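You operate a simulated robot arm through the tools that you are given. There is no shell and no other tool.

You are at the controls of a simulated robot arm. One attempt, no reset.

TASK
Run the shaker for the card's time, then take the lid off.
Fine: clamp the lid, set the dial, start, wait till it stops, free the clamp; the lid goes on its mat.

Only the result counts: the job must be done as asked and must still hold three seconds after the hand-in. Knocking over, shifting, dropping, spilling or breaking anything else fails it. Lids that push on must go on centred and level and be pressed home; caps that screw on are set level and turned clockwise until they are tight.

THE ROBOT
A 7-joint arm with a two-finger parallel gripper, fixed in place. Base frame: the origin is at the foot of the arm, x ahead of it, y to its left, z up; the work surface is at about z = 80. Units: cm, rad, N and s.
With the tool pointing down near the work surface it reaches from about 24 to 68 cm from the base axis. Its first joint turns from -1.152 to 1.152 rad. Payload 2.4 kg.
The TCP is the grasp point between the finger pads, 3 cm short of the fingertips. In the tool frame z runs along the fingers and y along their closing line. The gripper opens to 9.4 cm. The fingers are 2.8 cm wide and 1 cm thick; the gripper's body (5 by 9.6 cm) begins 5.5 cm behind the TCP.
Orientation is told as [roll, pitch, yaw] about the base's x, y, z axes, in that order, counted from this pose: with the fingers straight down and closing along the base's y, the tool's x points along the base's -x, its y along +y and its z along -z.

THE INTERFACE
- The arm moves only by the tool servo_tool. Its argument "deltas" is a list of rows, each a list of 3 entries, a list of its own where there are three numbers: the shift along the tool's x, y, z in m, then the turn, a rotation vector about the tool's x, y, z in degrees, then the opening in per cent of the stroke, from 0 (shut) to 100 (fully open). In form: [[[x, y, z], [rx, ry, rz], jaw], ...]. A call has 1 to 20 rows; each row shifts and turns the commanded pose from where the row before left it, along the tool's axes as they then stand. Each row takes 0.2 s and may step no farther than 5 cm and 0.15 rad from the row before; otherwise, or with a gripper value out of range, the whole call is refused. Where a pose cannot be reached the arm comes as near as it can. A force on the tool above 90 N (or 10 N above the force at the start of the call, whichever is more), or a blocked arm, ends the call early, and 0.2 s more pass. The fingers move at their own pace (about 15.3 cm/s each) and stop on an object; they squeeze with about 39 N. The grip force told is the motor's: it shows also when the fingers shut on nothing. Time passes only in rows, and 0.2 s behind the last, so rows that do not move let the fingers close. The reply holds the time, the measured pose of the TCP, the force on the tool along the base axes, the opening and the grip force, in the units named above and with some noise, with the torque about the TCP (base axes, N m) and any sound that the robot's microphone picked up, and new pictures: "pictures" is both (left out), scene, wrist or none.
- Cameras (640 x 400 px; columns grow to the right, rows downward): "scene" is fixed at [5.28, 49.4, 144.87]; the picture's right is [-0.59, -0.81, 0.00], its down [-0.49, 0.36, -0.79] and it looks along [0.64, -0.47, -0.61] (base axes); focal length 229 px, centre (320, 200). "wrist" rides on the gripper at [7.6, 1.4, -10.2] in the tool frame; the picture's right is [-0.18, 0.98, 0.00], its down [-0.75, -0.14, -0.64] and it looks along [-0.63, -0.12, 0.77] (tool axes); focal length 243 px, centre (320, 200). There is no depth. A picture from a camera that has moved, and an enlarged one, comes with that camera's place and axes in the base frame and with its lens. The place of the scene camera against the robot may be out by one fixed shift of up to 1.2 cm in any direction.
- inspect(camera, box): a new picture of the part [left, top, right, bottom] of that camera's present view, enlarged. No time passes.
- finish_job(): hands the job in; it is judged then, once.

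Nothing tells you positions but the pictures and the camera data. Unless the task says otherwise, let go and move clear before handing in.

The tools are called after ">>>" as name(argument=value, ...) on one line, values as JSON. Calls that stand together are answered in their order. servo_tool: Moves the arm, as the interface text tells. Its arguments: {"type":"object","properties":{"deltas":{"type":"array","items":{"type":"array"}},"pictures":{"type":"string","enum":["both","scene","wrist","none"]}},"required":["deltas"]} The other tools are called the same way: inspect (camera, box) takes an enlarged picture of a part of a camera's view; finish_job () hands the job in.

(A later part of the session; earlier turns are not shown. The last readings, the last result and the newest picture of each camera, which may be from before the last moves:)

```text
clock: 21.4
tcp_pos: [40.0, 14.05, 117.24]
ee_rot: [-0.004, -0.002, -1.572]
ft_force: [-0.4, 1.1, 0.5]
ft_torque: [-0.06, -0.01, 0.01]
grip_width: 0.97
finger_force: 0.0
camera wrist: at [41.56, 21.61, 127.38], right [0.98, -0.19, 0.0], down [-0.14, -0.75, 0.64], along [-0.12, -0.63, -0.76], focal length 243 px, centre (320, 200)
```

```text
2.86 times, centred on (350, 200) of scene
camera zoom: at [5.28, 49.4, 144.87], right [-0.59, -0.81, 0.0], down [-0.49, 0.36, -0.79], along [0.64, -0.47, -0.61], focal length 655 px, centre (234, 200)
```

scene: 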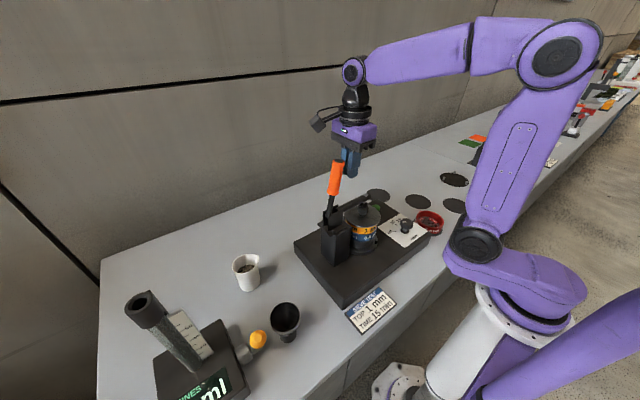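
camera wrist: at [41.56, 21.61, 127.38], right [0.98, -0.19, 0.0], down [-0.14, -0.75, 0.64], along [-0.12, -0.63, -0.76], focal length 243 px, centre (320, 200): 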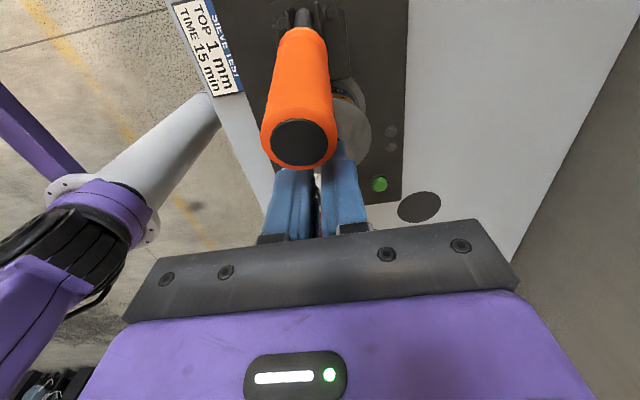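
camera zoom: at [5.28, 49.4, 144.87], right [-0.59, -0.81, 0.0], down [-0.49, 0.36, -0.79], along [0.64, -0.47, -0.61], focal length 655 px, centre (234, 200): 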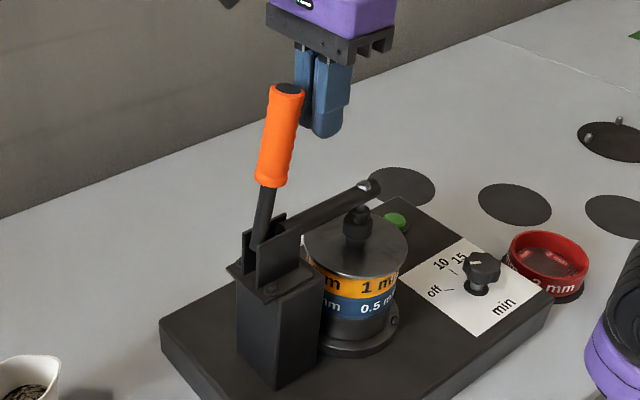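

The fingers slid off because the handle reached its stop, leaning just past vertical with the spindle pressed on the knob, so the clamp looks locked. I'll back off toward -y, rise, and go above the dial while turning the gripper back.

>>> servo_tool(deltas=[[[-0.03, 0, 0], [0, 0, 0], 10], [[-0.02, 0, -0.02], [0, 0, 0], 10], [[-0.02, 0, -0.04], [0, 0, 0], 10], [[-0.03, 0, -0.03], [0, 0, 0], 10], [[-0.05, 0, 0], [0, 0, 0], 10], [[-0.05, 0, 0], [0, 0, 0], 10], [[-0.04, -0.02, 0], [0, 0, 0], 10], [[0, 0, 0], [0, 0, -8.5], 100], [[0, 0, 0], [0, 0, -8.5], 100], [[0, 0, 0], [0, 0, -8.5], 100], [[0, 0, 0], [0, 0, -8.5], 100], [[0, 0, 0], [0, 0, -8.5], 100], [[0, 0, 0], [0, 0, -8.5], 100], [[0, 0, 0], [0, 0, -8.5], 100], [[0, 0, 0], [0, 0, -8.5], 100], [[0, 0, 0], [0, 0, -8.5], 100], [[0, 0, 0], [0, 0, -8.5], 100], [[0, 0, 0], [0, 0, -5], 100], [[0, 0, 0], [0, 0, 0], 100]], pictures="both")

```text
clock: 25.4
tcp_pos: [38.09, -9.83, 126.37]
ee_rot: [0.0, 0.001, 0.0]
ft_force: [0.1, 0.5, 0.0]
ft_torque: [0.04, 0.03, -0.03]
grip_width: 9.36
finger_force: 0.1
camera wrist: at [30.53, -8.44, 136.49], right [0.18, 0.98, 0.0], down [0.75, -0.14, 0.64], along [0.63, -0.12, -0.77], focal length 243 px, centre (320, 200)
```

scene: 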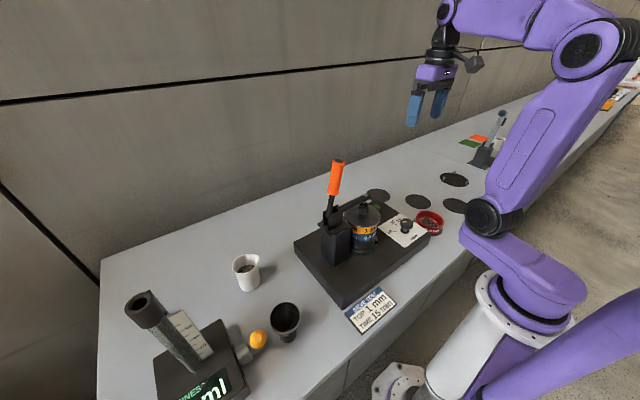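
wrist: 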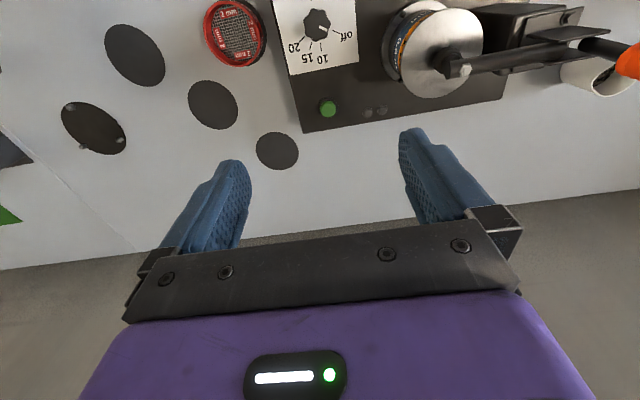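

>>> inspect(camera="wrist", box=[265, 0, 375, 70])

>>> inspect(camera="wrist", box=[370, 0, 640, 130])

>>> inspect(camera="scene", box=[290, 150, 440, 270])

>>> inspect(camera="scene", box=[375, 200, 440, 255])

```text
5.71 times, centred on (320, 35) of wrist
camera zoom: at [30.53, -8.44, 136.49], right [0.18, 0.98, 0.0], down [0.75, -0.14, 0.64], along [0.63, -0.12, -0.77], focal length 1386 px, centre (320, 1143)
```

zoom: 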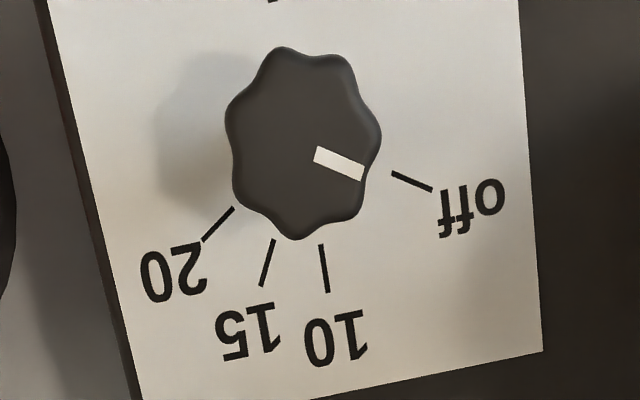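

```text
2.37 times, centred on (505, 65) of wrist
camera zoom: at [30.53, -8.44, 136.49], right [0.18, 0.98, 0.0], down [0.75, -0.14, 0.64], along [0.63, -0.12, -0.77], focal length 575 px, centre (-118, 520)
```

zoom: 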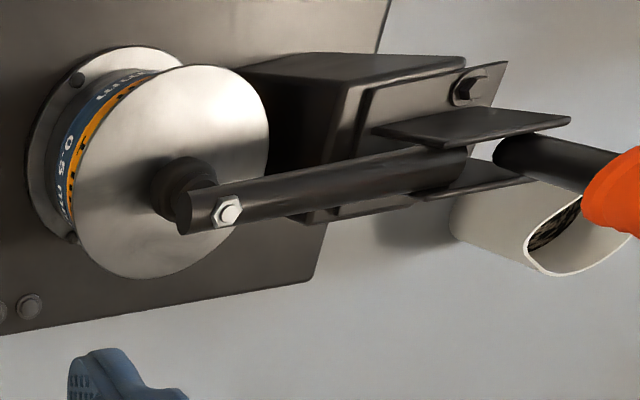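

```text
3.33 times, centred on (365, 210) of scene
camera zoom: at [5.28, 49.4, 144.87], right [-0.59, -0.81, 0.0], down [-0.49, 0.36, -0.79], along [0.64, -0.47, -0.61], focal length 764 px, centre (170, 167)
```

zoom: 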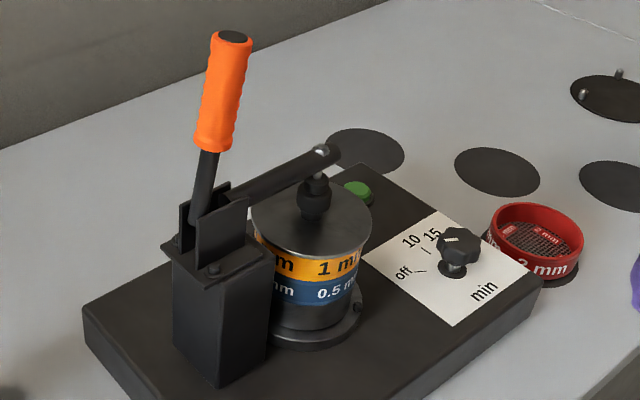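

```text
7.27 times, centred on (408, 228) of scene
camera zoom: at [5.28, 49.4, 144.87], right [-0.59, -0.81, 0.0], down [-0.49, 0.36, -0.79], along [0.64, -0.47, -0.61], focal length 1666 px, centre (-316, 0)
```

zoom: 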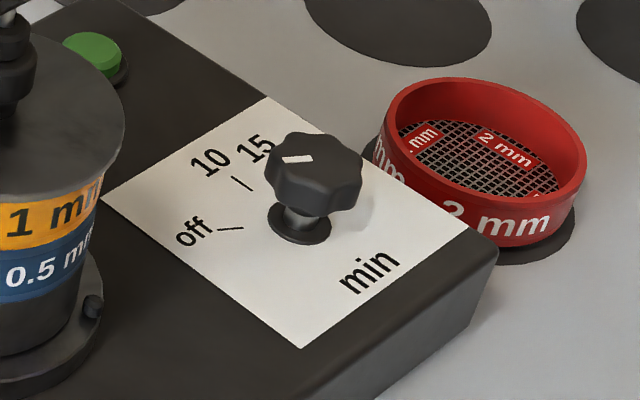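

The clamp arm presses on the lid knob. The dial centre is near (33.8, -9.7), its knob top at about z = 90.7 over the panel at about 86. The ticks sit at off = +60°, 10 = 0°, 15 = -30° and 20 = -60°, so the dial needs a 90° clockwise turn. I'll go above it with the gripper pre-turned by +45°.

>>> servo_tool(deltas=[[[0.0427, 0.0016, 0], [0, 0, -7.5], 100], [[0, 0, 0.04], [0, 0, -7.5], 100], [[0, 0, 0.04], [0, 0, -7.5], 100], [[0, 0, 0.04], [0, 0, -7.5], 100], [[0, 0, 0.04], [0, 0, -7.5], 100], [[0, 0, 0.04], [0, 0, -7.5], 100], [[0, 0, 0.04], [0, 0, 0], 100], [[0, 0, 0], [0, 0, 0], 100]], pictures="both")

```text
clock: 27.2
tcp_pos: [33.83, -9.54, 102.14]
ee_rot: [0.001, -0.001, 0.785]
ft_force: [0.6, 0.8, -0.3]
ft_torque: [-0.01, 0.0, 0.0]
grip_width: 9.37
finger_force: 0.1
camera wrist: at [27.46, -13.94, 112.34], right [-0.56, 0.83, 0.0], down [0.63, 0.43, 0.64], along [0.53, 0.36, -0.77], focal length 243 px, centre (320, 200)
```

scene: 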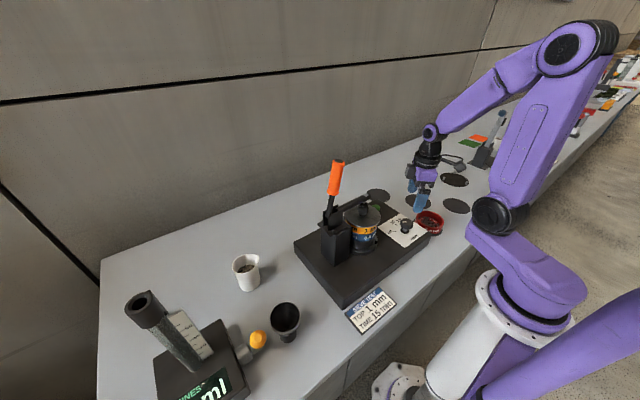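
wrist: 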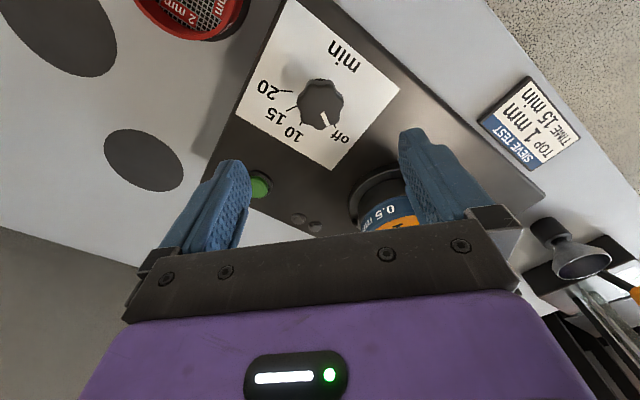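

The gripper hangs above the dial at (33.8, -9.5, 102). I'll zoom once more to check centring before descending.

>>> inspect(camera="wrist", box=[230, 40, 420, 170])

```text
3.08 times, centred on (325, 105) of wrist
camera zoom: at [27.46, -13.94, 112.34], right [-0.56, 0.83, 0.0], down [0.63, 0.43, 0.64], along [0.53, 0.36, -0.77], focal length 746 px, centre (305, 492)
```

zoom: 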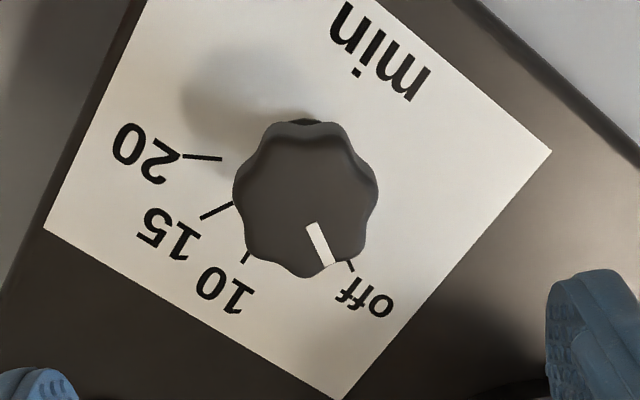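

The dial's axis lies within 2 mm of the tool axis. I descend to z = 90 and close on the knob.

>>> servo_tool(deltas=[[[0.0013, 0, 0.04], [0, 0, 0], 100], [[0, 0, 0.04], [0, 0, 0], 100], [[0, 0, 0.03], [0, 0, 0], 100], [[0, 0, 0.011], [0, 0, 0], 100], [[0, 0, 0], [0, 0, 0], 100]], pictures="both")

>>> inspect(camera="scene", box=[360, 170, 460, 260])

```text
clock: 28.4
tcp_pos: [33.74, -9.75, 90.18]
ee_rot: [-0.002, -0.002, 0.786]
ft_force: [0.0, 0.2, 0.7]
ft_torque: [0.0, -0.02, -0.03]
grip_width: 9.41
finger_force: 0.1
camera wrist: at [27.41, -14.11, 100.34], right [-0.56, 0.83, 0.0], down [0.63, 0.43, 0.64], along [0.53, 0.36, -0.77], focal length 243 px, centre (320, 200)
```

scene: 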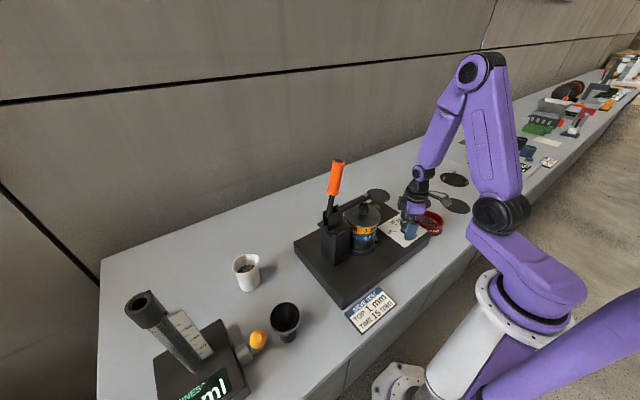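
wrist: 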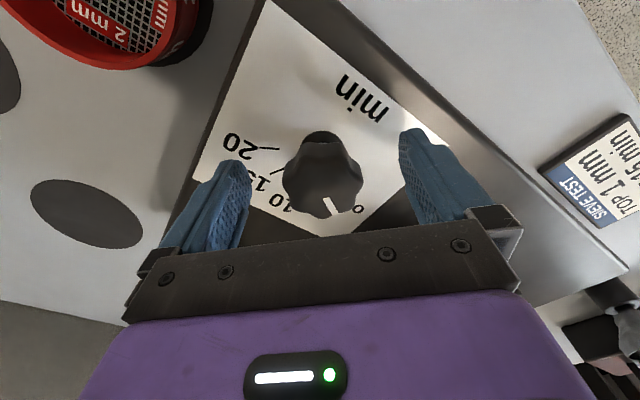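

```text
4.44 times, centred on (410, 215) of scene
camera zoom: at [5.28, 49.4, 144.87], right [-0.59, -0.81, 0.0], down [-0.49, 0.36, -0.79], along [0.64, -0.47, -0.61], focal length 1018 px, centre (-80, 133)
```

zoom: 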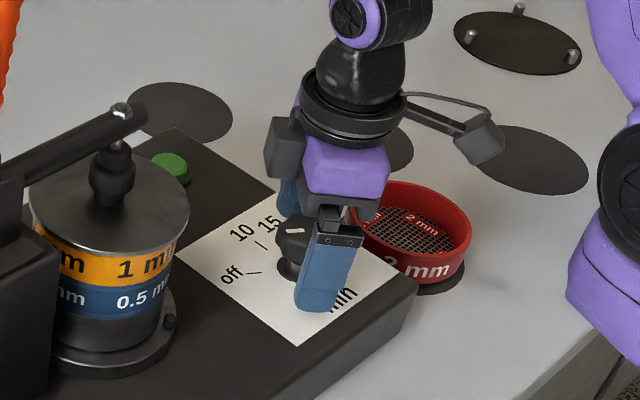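

The knob is centred between the fingers. I close on it.

>>> servo_tool(deltas=[[[0, 0, 0], [0, 0, 0], 60], [[0, 0, 0], [0, 0, 0], 20], [[0, 0, 0], [0, 0, 0], 20], [[0, 0, 0], [0, 0, 0], 20]], pictures="wrist")

```text
clock: 29.4
tcp_pos: [33.64, -9.58, 90.16]
ee_rot: [0.001, 0.001, 0.785]
ft_force: [-4.1, 13.0, -3.7]
ft_torque: [0.21, -0.13, 0.03]
grip_width: 4.13
finger_force: 45.1
camera wrist: at [27.37, -14.04, 100.36], right [-0.57, 0.82, 0.0], down [0.63, 0.43, 0.64], along [0.53, 0.36, -0.77], focal length 243 px, centre (320, 200)
```

wrist: 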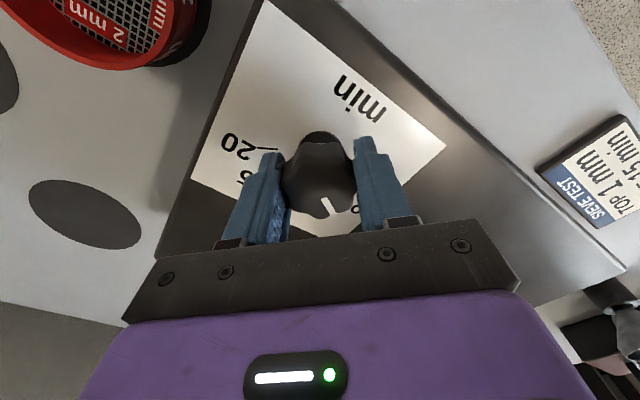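

I have the knob (4.13 cm). Now I turn it 90° clockwise.

>>> servo_tool(deltas=[[[0, 0.001, 0], [0, 0, 8.2], 20], [[0, 0, 0], [0, 0, 8.2], 20], [[0, 0, 0], [0, 0, 8.2], 20], [[0, 0, 0], [0, 0, 8.2], 20], [[0, 0, 0], [0, 0, 8.2], 20], [[0, 0, 0], [0, 0, 8.2], 20], [[0, 0, 0], [0, 0, 8.2], 20], [[0, 0, 0], [0, 0, 8.2], 20], [[0, 0, 0], [0, 0, 8.2], 20], [[0, 0, 0], [0, 0, 8.2], 20], [[0, 0, 0], [0, 0, 8.0], 20], [[0, 0, 0], [0, 0, 0], 20]], pictures="both")

>>> inspect(camera="wrist", box=[220, 100, 420, 240])

```text
clock: 32.0
tcp_pos: [33.73, -9.49, 89.98]
ee_rot: [-0.001, 0.002, -0.783]
ft_force: [3.0, 39.8, -16.4]
ft_torque: [-0.34, -0.7, 0.03]
grip_width: 4.12
finger_force: 45.0
camera wrist: at [29.42, -3.14, 100.36], right [0.82, 0.57, 0.0], down [0.43, -0.63, 0.64], along [0.36, -0.53, -0.77], focal length 243 px, centre (320, 200)
```

scene: 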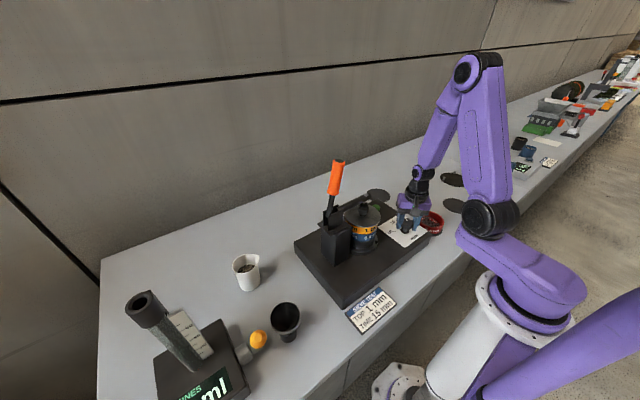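
wrist: 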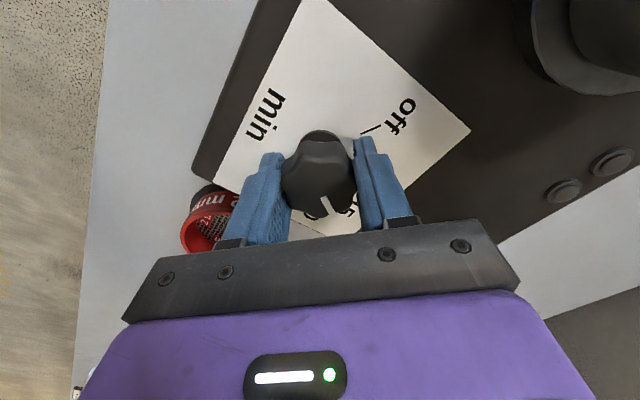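

```text
2.86 times, centred on (320, 170) of wrist
camera zoom: at [29.42, -3.14, 100.36], right [0.82, 0.57, 0.0], down [0.43, -0.63, 0.64], along [0.36, -0.53, -0.77], focal length 693 px, centre (320, 286)
```

zoom: 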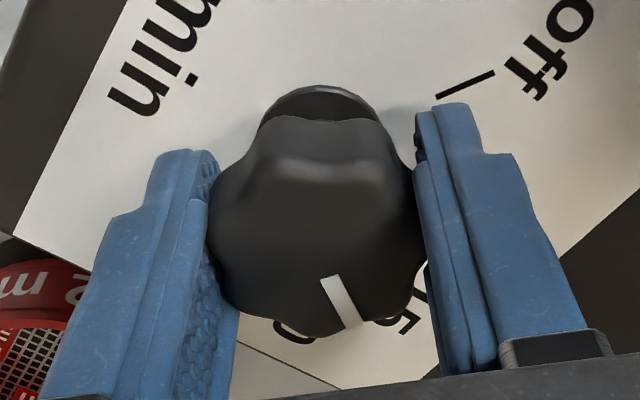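

The knob followed the gripper through 90°. I relieve the side force, open, and rise to read the pointer.

>>> servo_tool(deltas=[[[0.0025, 0.0025, 0], [0, 0, 0], 20], [[0, 0, 0], [0, 0, 0], 20], [[0, 0, 0], [0, 0, 0], 100], [[0, 0, 0], [0, 0, 0], 100], [[0, 0, -0.04], [0, 0, 0], 100], [[0, 0, -0.05], [0, 0, 0], 100], [[0, 0, -0.05], [0, 0, 0], 100], [[0, 0, 0], [0, 0, 0], 100]], pictures="both")

>>> inspect(camera="wrist", box=[230, 30, 430, 155])

>>> inspect(camera="scene", box=[290, 150, 450, 270])

```text
clock: 33.8
tcp_pos: [33.94, -9.28, 104.03]
ee_rot: [0.002, 0.001, -0.785]
ft_force: [-0.5, 0.1, 0.6]
ft_torque: [-0.02, 0.02, -0.03]
grip_width: 9.38
finger_force: 0.1
camera wrist: at [29.59, -2.94, 114.22], right [0.83, 0.56, 0.0], down [0.43, -0.63, 0.64], along [0.36, -0.53, -0.77], focal length 243 px, centre (320, 200)
```

scene: 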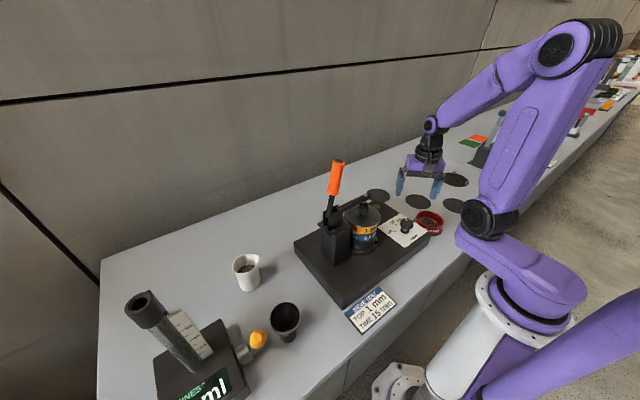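
wrist: 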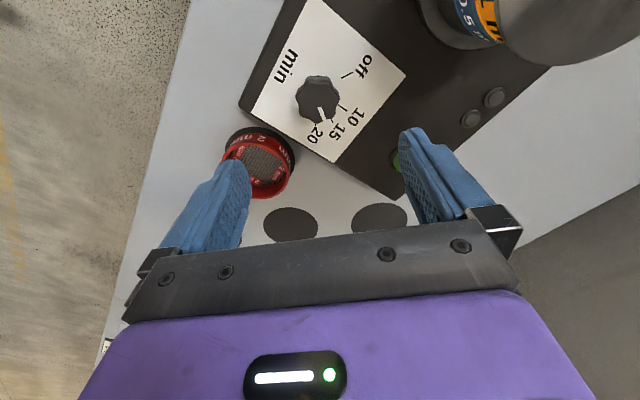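

```text
3.20 times, centred on (330, 92) of wrist
camera zoom: at [29.59, -2.94, 114.22], right [0.83, 0.56, 0.0], down [0.43, -0.63, 0.64], along [0.36, -0.53, -0.77], focal length 776 px, centre (288, 544)
```

zoom: 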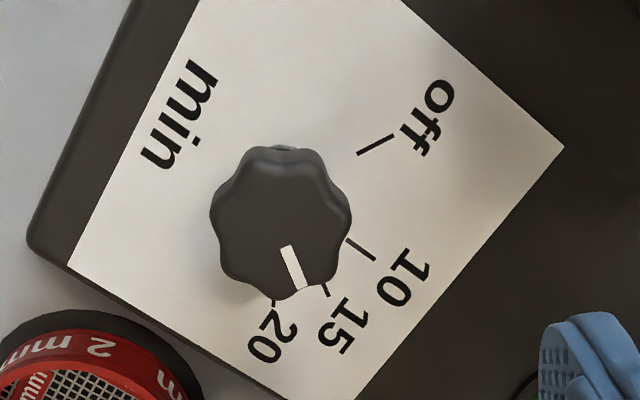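

```text
3.33 times, centred on (370, 210) of scene
camera zoom: at [5.28, 49.4, 144.87], right [-0.59, -0.81, 0.0], down [-0.49, 0.36, -0.79], along [0.64, -0.47, -0.61], focal length 764 px, centre (153, 167)
```

zoom: 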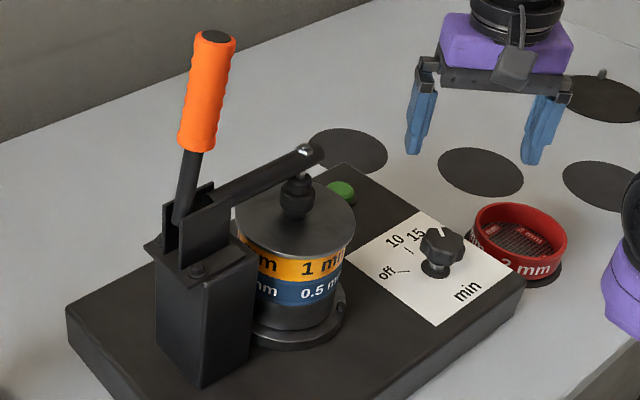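

The pointer is now near 15 but may be slightly past it. I'll zoom in more closely to measure it.

>>> inspect(camera="wrist", box=[285, 65, 365, 145])

>>> inspect(camera="scene", box=[380, 205, 430, 245])

```text
5.00 times, centred on (325, 105) of wrist
camera zoom: at [29.59, -2.94, 114.22], right [0.83, 0.56, 0.0], down [0.43, -0.63, 0.64], along [0.36, -0.53, -0.77], focal length 1213 px, centre (295, 675)
```

zoom: 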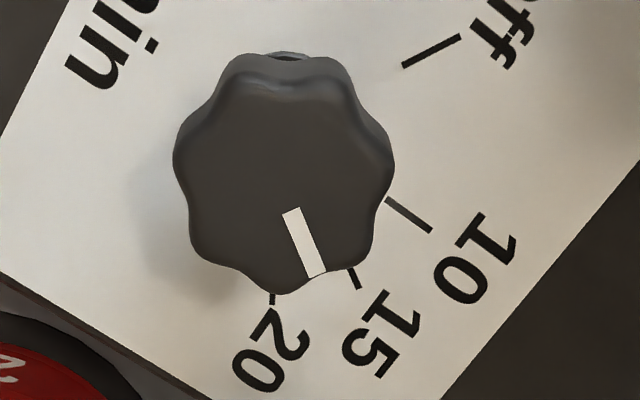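

```text
10.00 times, centred on (405, 225) of scene
camera zoom: at [5.28, 49.4, 144.87], right [-0.59, -0.81, 0.0], down [-0.49, 0.36, -0.79], along [0.64, -0.47, -0.61], focal length 2292 px, centre (-530, -50)
```

zoom: 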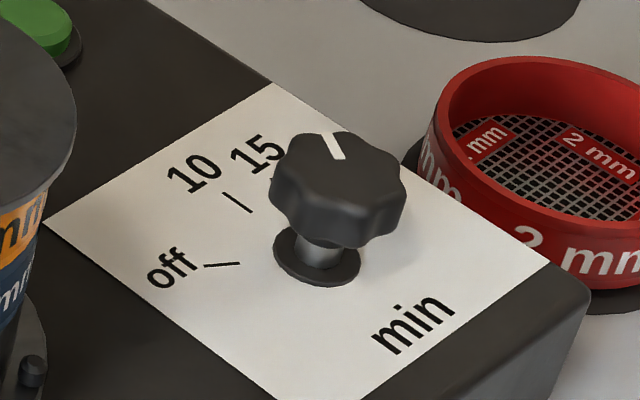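

My estimates of the pointer angle range from -26° to -35°. I'll put the camera almost directly above the dial for a reliable reading.

>>> servo_tool(deltas=[[[0, 0, 0], [0, 0, -7.5], 100], [[0, 0, 0], [0, 0, -7.5], 100], [[0, 0, 0], [0, 0, -7.5], 100], [[0, 0, 0], [0, 0, -7.5], 100], [[0, 0, 0], [0, 0, -7.5], 100], [[0, 0, 0], [0, 0, -7.5], 100], [[-0.035, -0.012, 0], [0, 0, 0], 100], [[-0.025, 0, 0], [0, 0, 0], 100], [[0, 0, 0], [0, 0, 0], 100]], pictures="wrist")

>>> inspect(camera="wrist", box=[250, 0, 390, 88])

```text
clock: 35.8
tcp_pos: [39.87, -10.42, 104.23]
ee_rot: [0.0, 0.0, 0.001]
ft_force: [-0.5, 0.8, 0.3]
ft_torque: [-0.01, -0.04, 0.04]
grip_width: 9.42
finger_force: 0.0
camera wrist: at [32.26, -9.05, 114.4], right [0.18, 0.98, 0.0], down [0.75, -0.14, 0.64], along [0.63, -0.12, -0.77], focal length 243 px, centre (320, 200)
```

wrist: 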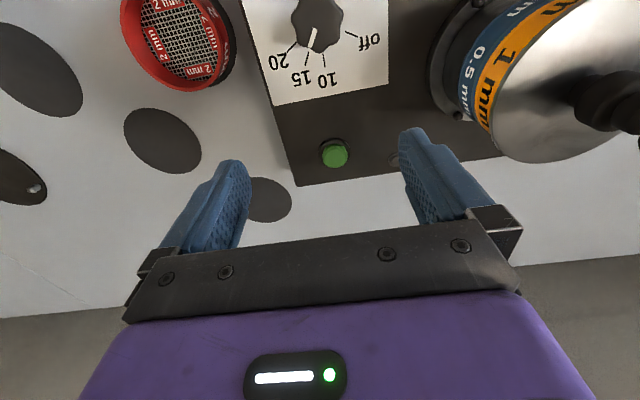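

```text
4.55 times, centred on (320, 44) of wrist
camera zoom: at [32.26, -9.05, 114.4], right [0.18, 0.98, 0.0], down [0.75, -0.14, 0.64], along [0.63, -0.12, -0.77], focal length 1103 px, centre (320, 909)
```

zoom: 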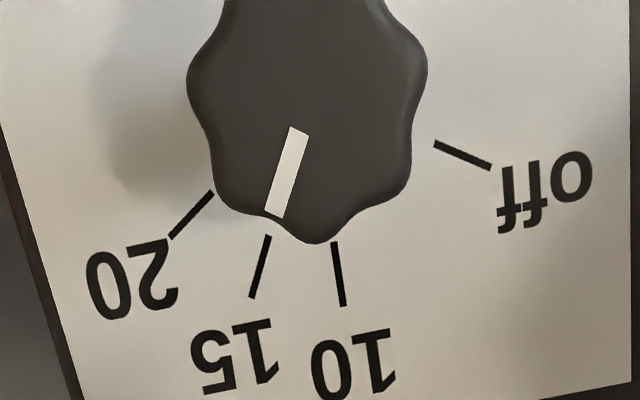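

Seen from above, the pointer lines up with the 15 tick (-29° against -30°), so the dial is set. Next I need the green button's exact position.

>>> inspect(camera="wrist", box=[280, 110, 420, 198])

>>> inspect(camera="scene", box=[350, 180, 410, 230])

```text
4.55 times, centred on (350, 154) of wrist
camera zoom: at [32.26, -9.05, 114.4], right [0.18, 0.98, 0.0], down [0.75, -0.14, 0.64], along [0.63, -0.12, -0.77], focal length 1103 px, centre (184, 409)
```

zoom: 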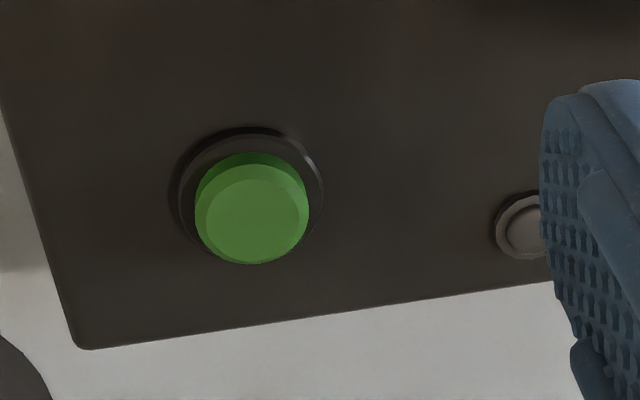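

```text
8.00 times, centred on (380, 205) of scene
camera zoom: at [5.28, 49.4, 144.87], right [-0.59, -0.81, 0.0], down [-0.49, 0.36, -0.79], along [0.64, -0.47, -0.61], focal length 1833 px, centre (-160, 160)
```

zoom: 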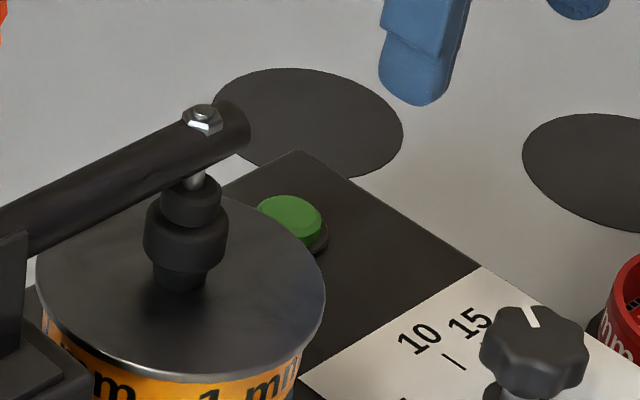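

The button's top is at about (48.0, -10.0, 87.4). I shut the fingers and move above it.

>>> servo_tool(deltas=[[[-0.04, 0.0042, 0], [0, 0, 0], 0], [[-0.0413, 0, 0], [0, 0, 0], 0], [[0, 0, 0.04], [0, 0, 0], 0], [[0, 0, 0.04], [0, 0, 0], 0], [[0, 0, 0.02], [0, 0, 0], 0], [[0, 0, 0], [0, 0, 0], 0]], pictures="both")

>>> inspect(camera="wrist", box=[230, 100, 410, 240])

>>> inspect(camera="scene", box=[330, 150, 430, 230])

```text
clock: 37.2
tcp_pos: [47.91, -10.05, 94.0]
ee_rot: [-0.001, 0.002, -0.001]
ft_force: [-0.7, -0.7, 0.2]
ft_torque: [0.02, -0.03, -0.01]
grip_width: 0.02
finger_force: 32.6
camera wrist: at [40.41, -8.68, 104.23], right [0.19, 0.98, 0.0], down [0.75, -0.14, 0.64], along [0.63, -0.12, -0.77], focal length 243 px, centre (320, 200)
```

scene: 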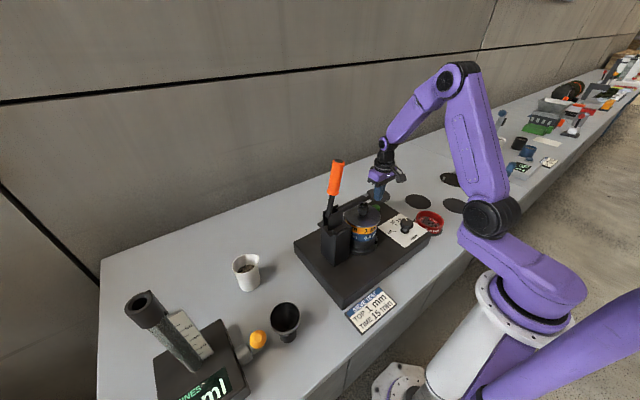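
wrist: 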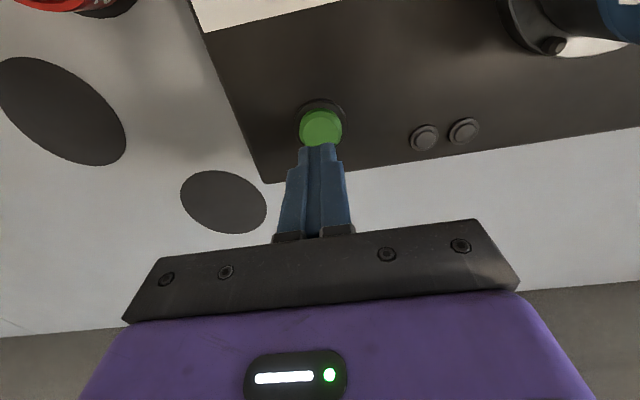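

```text
2.86 times, centred on (320, 170) of wrist
camera zoom: at [40.41, -8.68, 104.23], right [0.19, 0.98, 0.0], down [0.75, -0.14, 0.64], along [0.63, -0.12, -0.77], focal length 693 px, centre (320, 286)
```

zoom: 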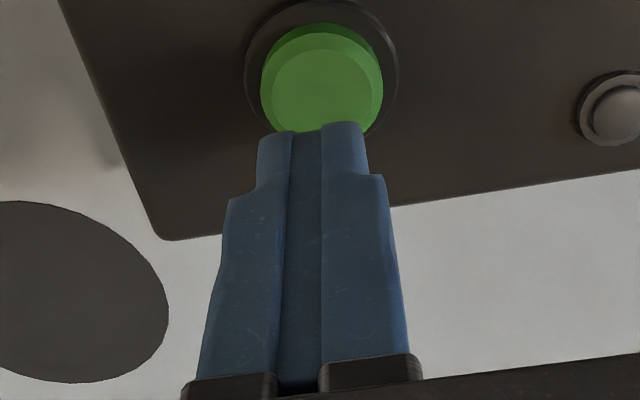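

```text
5.00 times, centred on (380, 190) of scene
camera zoom: at [5.28, 49.4, 144.87], right [-0.59, -0.81, 0.0], down [-0.49, 0.36, -0.79], along [0.64, -0.47, -0.61], focal length 1146 px, centre (20, 250)
```

zoom: 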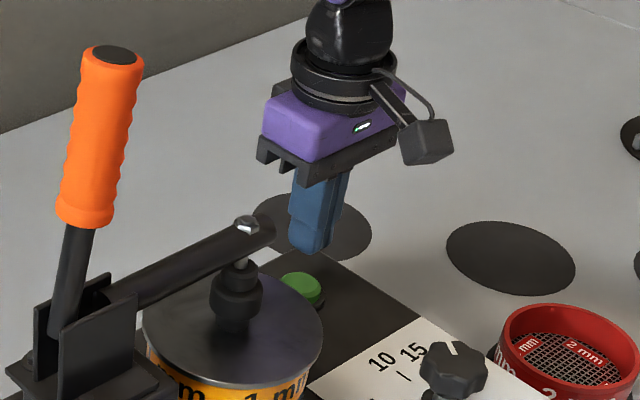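

The shut fingertips are right above the button, about 3.6 cm clear. Now I press it gently in small steps.

>>> servo_tool(deltas=[[[0, 0, 0.025], [0, 0, 0], 0], [[0, 0, 0.008], [0, 0, 0], 0], [[0, 0, 0.003], [0, 0, 0], 0], [[0, 0, 0.002], [0, 0, 0], 0]], pictures="none")

```text
clock: 38.2
tcp_pos: [47.85, -10.07, 90.29]
ee_rot: [0.0, 0.0, -0.001]
ft_force: [-1.7, 0.9, 2.6]
ft_torque: [0.05, 0.0, -0.01]
grip_width: 0.0
finger_force: 33.0
```

Contact begins (2.6 N). I press a little deeper.

>>> servo_tool(deltas=[[[0, 0, 0.002], [0, 0, 0], 0], [[0, 0, 0.002], [0, 0, 0], 0]], pictures="none")

```text
clock: 38.8
tcp_pos: [47.84, -10.03, 89.9]
ee_rot: [0.0, -0.001, 0.0]
ft_force: [-2.3, 2.9, 10.8]
ft_torque: [0.08, 0.15, 0.03]
grip_width: 0.02
finger_force: 33.3
heard: click
```

I heard a click. I release the button and lift away, and check whether the shaker runs.

>>> servo_tool(deltas=[[[0, 0, -0.01], [0, 0, 0], 0], [[0, 0, -0.04], [0, 0, 0], 0], [[0, 0, -0.05], [0, 0, 0], 0], [[0, 0, -0.05], [0, 0, 0], 0], [[0, 0, 0], [0, 0, 0], 0]], pictures="both")

>>> inspect(camera="scene", box=[300, 150, 440, 260])

```text
clock: 40.0
tcp_pos: [47.77, -10.3, 105.05]
ee_rot: [0.0, -0.001, -0.004]
ft_force: [0.0, 0.8, -0.6]
ft_torque: [0.0, 0.01, -0.05]
grip_width: 0.0
finger_force: 32.9
camera wrist: at [40.11, -8.93, 115.25], right [0.18, 0.98, 0.0], down [0.75, -0.14, 0.64], along [0.63, -0.12, -0.77], focal length 243 px, centre (320, 200)
```

scene: 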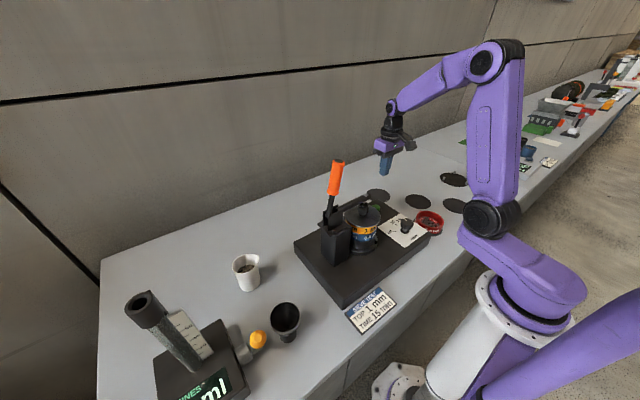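
wrist: 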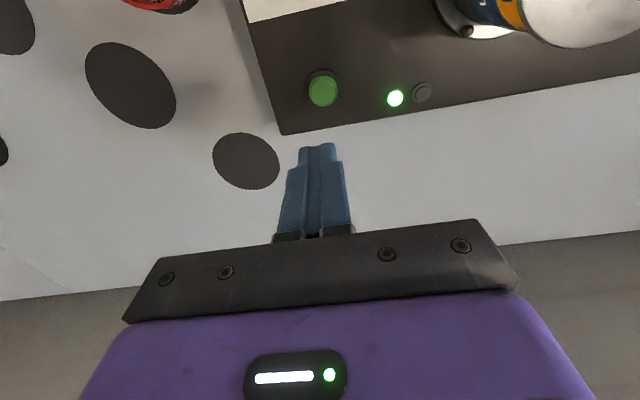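

```text
3.64 times, centred on (370, 205) of scene
camera zoom: at [5.28, 49.4, 144.87], right [-0.59, -0.81, 0.0], down [-0.49, 0.36, -0.79], along [0.64, -0.47, -0.61], focal length 833 px, centre (138, 182)
```

zoom: 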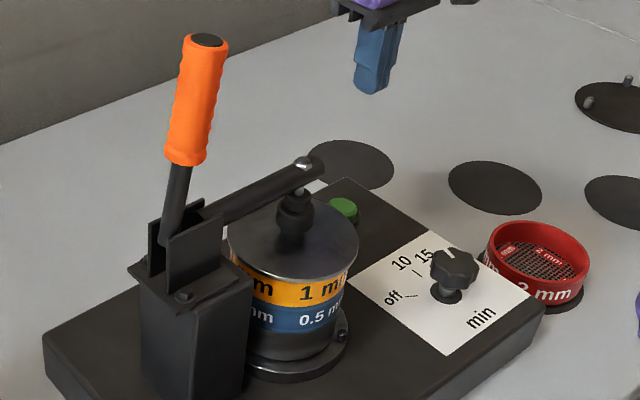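

The left lamp is lit green, so the shaker is running. I wait here with the lamps in view.

>>> servo_tool(deltas=[[[0, 0, 0], [0, 0, 0], 0], [[0, 0, 0], [0, 0, 0], 0], [[0, 0, 0], [0, 0, 0], 0], [[0, 0, 0], [0, 0, 0], 0], [[0, 0, 0], [0, 0, 0], 0], [[0, 0, 0], [0, 0, 0], 0], [[0, 0, 0], [0, 0, 0], 0], [[0, 0, 0], [0, 0, 0], 0], [[0, 0, 0], [0, 0, 0], 0], [[0, 0, 0], [0, 0, 0], 0], [[0, 0, 0], [0, 0, 0], 0], [[0, 0, 0], [0, 0, 0], 0], [[0, 0, 0], [0, 0, 0], 0], [[0, 0, 0], [0, 0, 0], 0], [[0, 0, 0], [0, 0, 0], 0], [[0, 0, 0], [0, 0, 0], 0], [[0, 0, 0], [0, 0, 0], 0], [[0, 0, 0], [0, 0, 0], 0], [[0, 0, 0], [0, 0, 0], 0], [[0, 0, 0], [0, 0, 0], 0]], pictures="both")

```text
clock: 44.2
tcp_pos: [47.71, -10.32, 105.07]
ee_rot: [0.0, 0.001, 0.001]
ft_force: [0.7, -0.5, -0.6]
ft_torque: [-0.01, -0.03, -0.03]
grip_width: 0.0
finger_force: 32.6
camera wrist: at [40.12, -8.92, 115.2], right [0.18, 0.98, 0.0], down [0.75, -0.14, 0.64], along [0.63, -0.12, -0.77], focal length 243 px, centre (320, 200)
```

scene: 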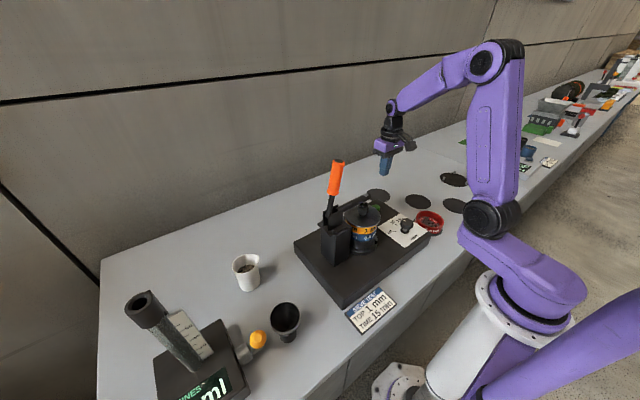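
wrist: 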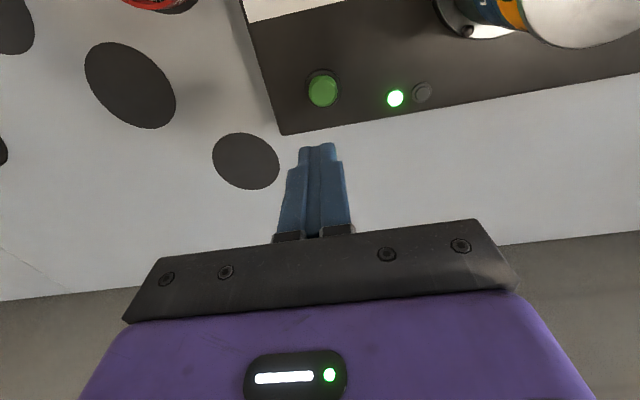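

The running lamp is still on. I keep waiting.

>>> servo_tool(deltas=[[[0, 0, 0], [0, 0, 0], 0], [[0, 0, 0], [0, 0, 0], 0], [[0, 0, 0], [0, 0, 0], 0], [[0, 0, 0], [0, 0, 0], 0], [[0, 0, 0], [0, 0, 0], 0], [[0, 0, 0], [0, 0, 0], 0], [[0, 0, 0], [0, 0, 0], 0], [[0, 0, 0], [0, 0, 0], 0], [[0, 0, 0], [0, 0, 0], 0], [[0, 0, 0], [0, 0, 0], 0], [[0, 0, 0], [0, 0, 0], 0], [[0, 0, 0], [0, 0, 0], 0], [[0, 0, 0], [0, 0, 0], 0], [[0, 0, 0], [0, 0, 0], 0], [[0, 0, 0], [0, 0, 0], 0], [[0, 0, 0], [0, 0, 0], 0], [[0, 0, 0], [0, 0, 0], 0], [[0, 0, 0], [0, 0, 0], 0], [[0, 0, 0], [0, 0, 0], 0], [[0, 0, 0], [0, 0, 0], 0]], pictures="wrist")

```text
clock: 48.4
tcp_pos: [47.73, -10.32, 105.02]
ee_rot: [0.0, -0.001, -0.001]
ft_force: [-0.6, -0.2, 0.5]
ft_torque: [0.01, 0.03, 0.02]
grip_width: 0.0
finger_force: 32.9
camera wrist: at [40.12, -8.92, 115.2], right [0.18, 0.98, 0.0], down [0.75, -0.14, 0.64], along [0.63, -0.12, -0.77], focal length 243 px, centre (320, 200)
```

wrist: 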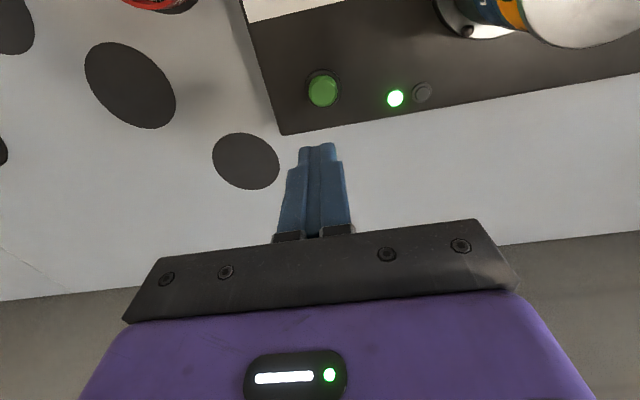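

Still running. I keep waiting.

>>> servo_tool(deltas=[[[0, 0, 0], [0, 0, 0], 0], [[0, 0, 0], [0, 0, 0], 0], [[0, 0, 0], [0, 0, 0], 0], [[0, 0, 0], [0, 0, 0], 0], [[0, 0, 0], [0, 0, 0], 0], [[0, 0, 0], [0, 0, 0], 0], [[0, 0, 0], [0, 0, 0], 0], [[0, 0, 0], [0, 0, 0], 0], [[0, 0, 0], [0, 0, 0], 0], [[0, 0, 0], [0, 0, 0], 0], [[0, 0, 0], [0, 0, 0], 0], [[0, 0, 0], [0, 0, 0], 0], [[0, 0, 0], [0, 0, 0], 0], [[0, 0, 0], [0, 0, 0], 0], [[0, 0, 0], [0, 0, 0], 0], [[0, 0, 0], [0, 0, 0], 0], [[0, 0, 0], [0, 0, 0], 0], [[0, 0, 0], [0, 0, 0], 0], [[0, 0, 0], [0, 0, 0], 0], [[0, 0, 0], [0, 0, 0], 0]], pictures="wrist")

```text
clock: 52.6
tcp_pos: [47.65, -10.31, 105.01]
ee_rot: [0.001, 0.001, 0.0]
ft_force: [0.5, -0.7, 0.3]
ft_torque: [-0.02, -0.03, 0.0]
grip_width: 0.0
finger_force: 32.4
camera wrist: at [40.12, -8.92, 115.2], right [0.18, 0.98, 0.0], down [0.75, -0.14, 0.64], along [0.63, -0.12, -0.77], focal length 243 px, centre (320, 200)
```

wrist: 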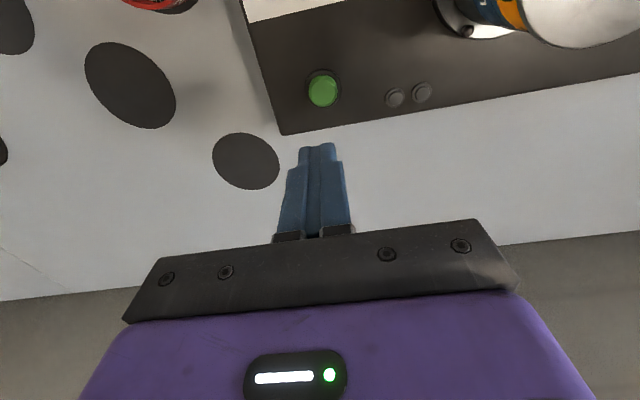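

The lamp went out, so the shaker has stopped. I'll check its state in the scene picture and rise, then travel above the clamp handle to free it.

>>> servo_tool(deltas=[[[0, 0, -0.05], [0, 0, 0], 0], [[0, 0, -0.05], [0, 0, 0], 0], [[0, 0, -0.05], [0, 0, 0], 0], [[0, 0, -0.05], [0, 0, 0], 100], [[0, 0, -0.035], [0, 0, 0], 100], [[0.03, 0.035, 0], [0, 0, 0], 100], [[0.03, 0.035, 0], [0, 0, 0], 100], [[0.015, 0.045, 0], [0, 0, 0], 100], [[0, 0.05, 0], [0, 0, 0], 100], [[0, 0.05, 0], [0, 0, 0], 100], [[0, 0.05, 0], [0, 0, 0], 100], [[0, 0.015, 0], [0, 0, 0], 100], [[0, 0, 0], [0, 0, 0], 100]], pictures="both")

>>> inspect(camera="scene", box=[300, 150, 440, 260])

```text
clock: 55.4
tcp_pos: [40.42, 17.93, 128.35]
ee_rot: [0.001, -0.001, -0.001]
ft_force: [-0.1, 0.7, -0.1]
ft_torque: [0.0, -0.02, -0.03]
grip_width: 9.41
finger_force: 0.0
camera wrist: at [32.9, 19.35, 138.59], right [0.19, 0.98, 0.0], down [0.75, -0.14, 0.64], along [0.63, -0.12, -0.77], focal length 243 px, centre (320, 200)
```

scene: 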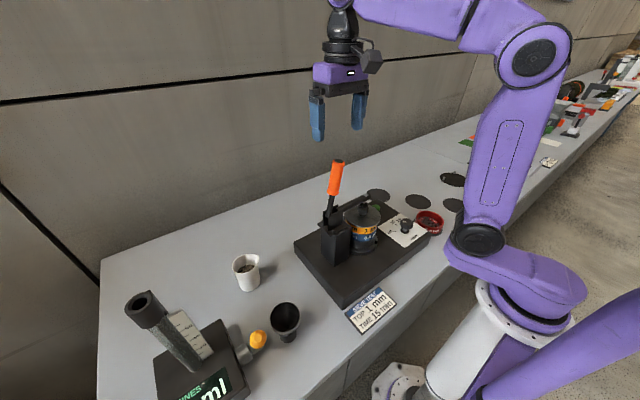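
wrist: 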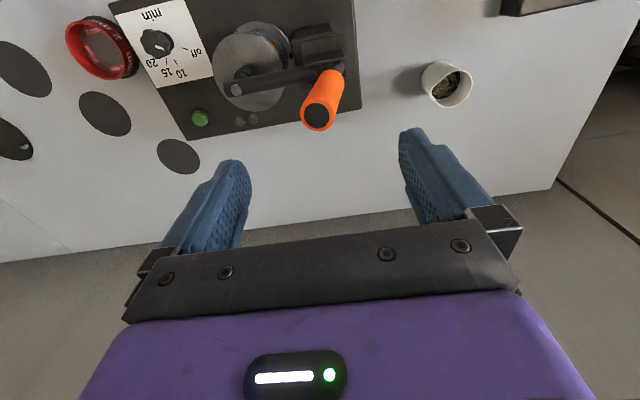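

```text
3.64 times, centred on (370, 205) of scene
camera zoom: at [5.28, 49.41, 144.87], right [-0.59, -0.81, 0.0], down [-0.49, 0.36, -0.79], along [0.64, -0.47, -0.61], focal length 833 px, centre (138, 182)
```

zoom: 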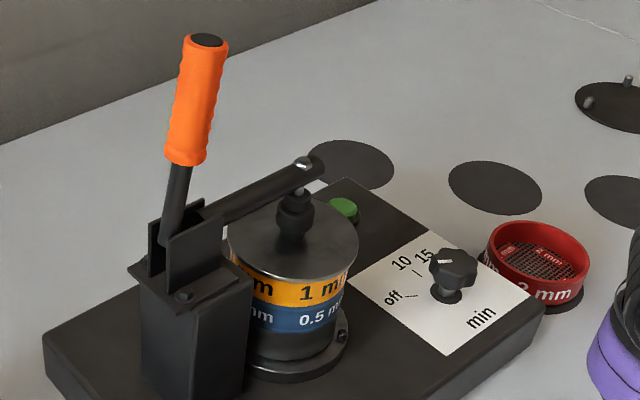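

The dial ran back to "off" and the machine is still. The handle's end is now near (39.9, 17.8, 120), and the pivot fits about (20.2, 104.4). I turn the gripper to close along x again above it.

>>> servo_tool(deltas=[[[0, 0, 0], [0, 0, 8.2], 100], [[0, 0, 0], [0, 0, 8.2], 100], [[0, 0, 0], [0, 0, 8.2], 100], [[0, 0, 0], [0, 0, 8.2], 100], [[0, 0, 0], [0, 0, 8.2], 100], [[0, 0, 0], [0, 0, 8.2], 100], [[0, 0, 0], [0, 0, 8.2], 100], [[0, 0, 0], [0, 0, 8.2], 100], [[0, 0, 0], [0, 0, 8.2], 100], [[0, 0, 0], [0, 0, 8.2], 100], [[0, -0.004, 0], [0, 0, 8.0], 100], [[0, 0, 0], [0, 0, 0], 100]], pictures="both")

>>> inspect(camera="wrist", box=[230, 20, 430, 245])

```text
clock: 58.0
tcp_pos: [39.94, 17.88, 128.53]
ee_rot: [0.0, 0.0, -1.574]
ft_force: [0.3, -0.8, 0.2]
ft_torque: [-0.02, 0.01, -0.03]
grip_width: 9.44
finger_force: 0.1
camera wrist: at [41.45, 25.36, 138.63], right [0.98, -0.19, 0.0], down [-0.14, -0.75, 0.64], along [-0.12, -0.63, -0.77], focal length 243 px, centre (320, 200)
```

scene: 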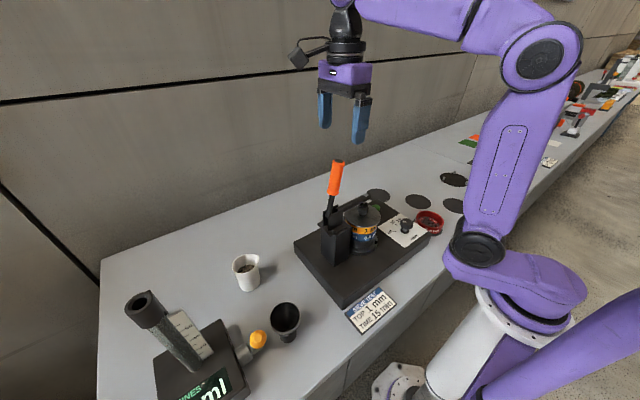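
wrist: 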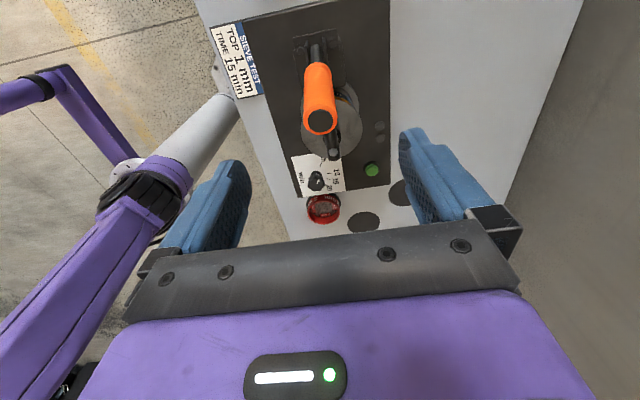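

```text
1.78 times, centred on (330, 132) of wrist
camera zoom: at [41.45, 25.36, 138.63], right [0.98, -0.19, 0.0], down [-0.14, -0.75, 0.64], along [-0.12, -0.63, -0.77], focal length 431 px, centre (302, 320)
```

zoom: 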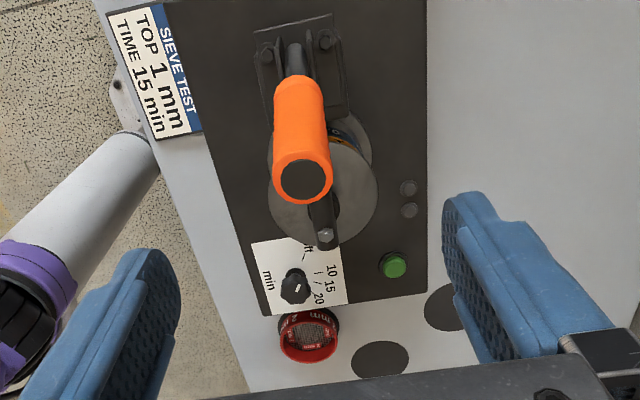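

The handle's end is at (40.1, 17.8, 119.6), leaning about 100°. I lower the open gripper over it to z ≈ 117.

>>> servo_tool(deltas=[[[0.004, 0.0015, 0.03], [0, 0, 0], 100], [[0, 0, 0.04], [0, 0, 0], 100], [[0, 0, 0.03], [0, 0, 0], 100], [[0, 0, 0.014], [0, 0, 0], 100], [[0, 0, 0], [0, 0, 0], 100]], pictures="both")

>>> inspect(camera="scene", box=[290, 120, 400, 220])

```text
clock: 59.2
tcp_pos: [40.12, 18.14, 117.02]
ee_rot: [0.0, 0.001, -1.57]
ft_force: [0.3, -0.1, 0.4]
ft_torque: [-0.01, 0.03, 0.03]
grip_width: 9.38
finger_force: 0.0
camera wrist: at [41.61, 25.62, 127.18], right [0.98, -0.18, 0.0], down [-0.14, -0.75, 0.64], along [-0.12, -0.63, -0.77], focal length 243 px, centre (320, 200)
```

scene: 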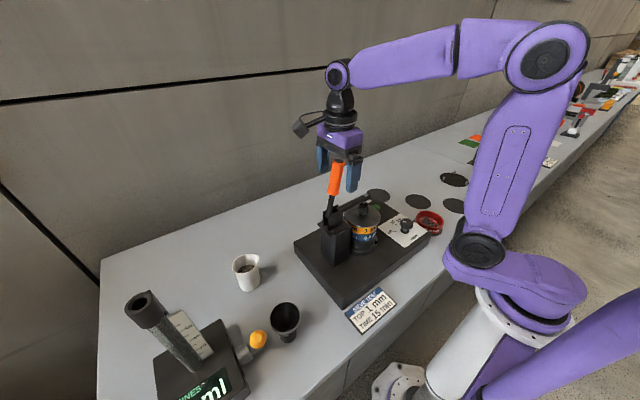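
wrist: 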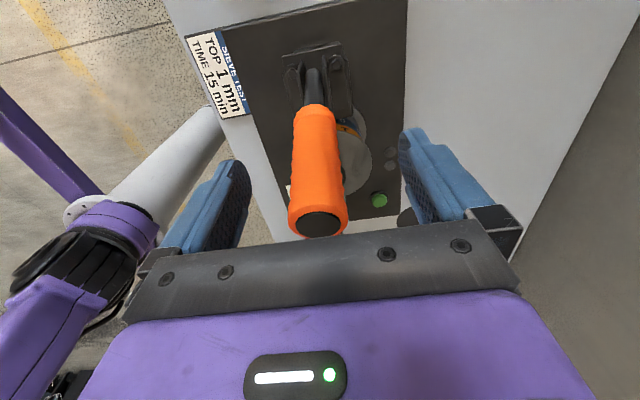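

```text
4.00 times, centred on (345, 170) of scene
camera zoom: at [5.28, 49.4, 144.87], right [-0.59, -0.81, 0.0], down [-0.49, 0.36, -0.79], along [0.64, -0.47, -0.61], focal length 917 px, centre (220, 320)
```

zoom: 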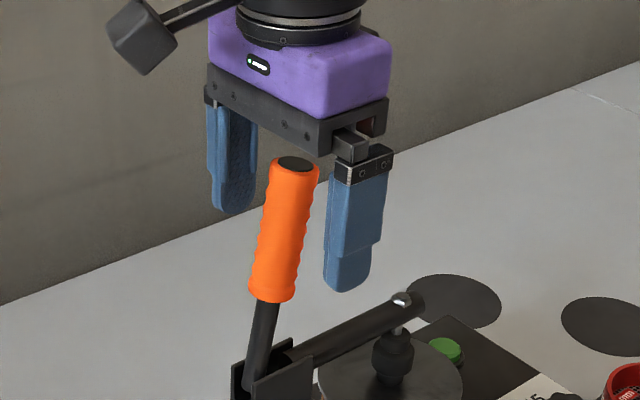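

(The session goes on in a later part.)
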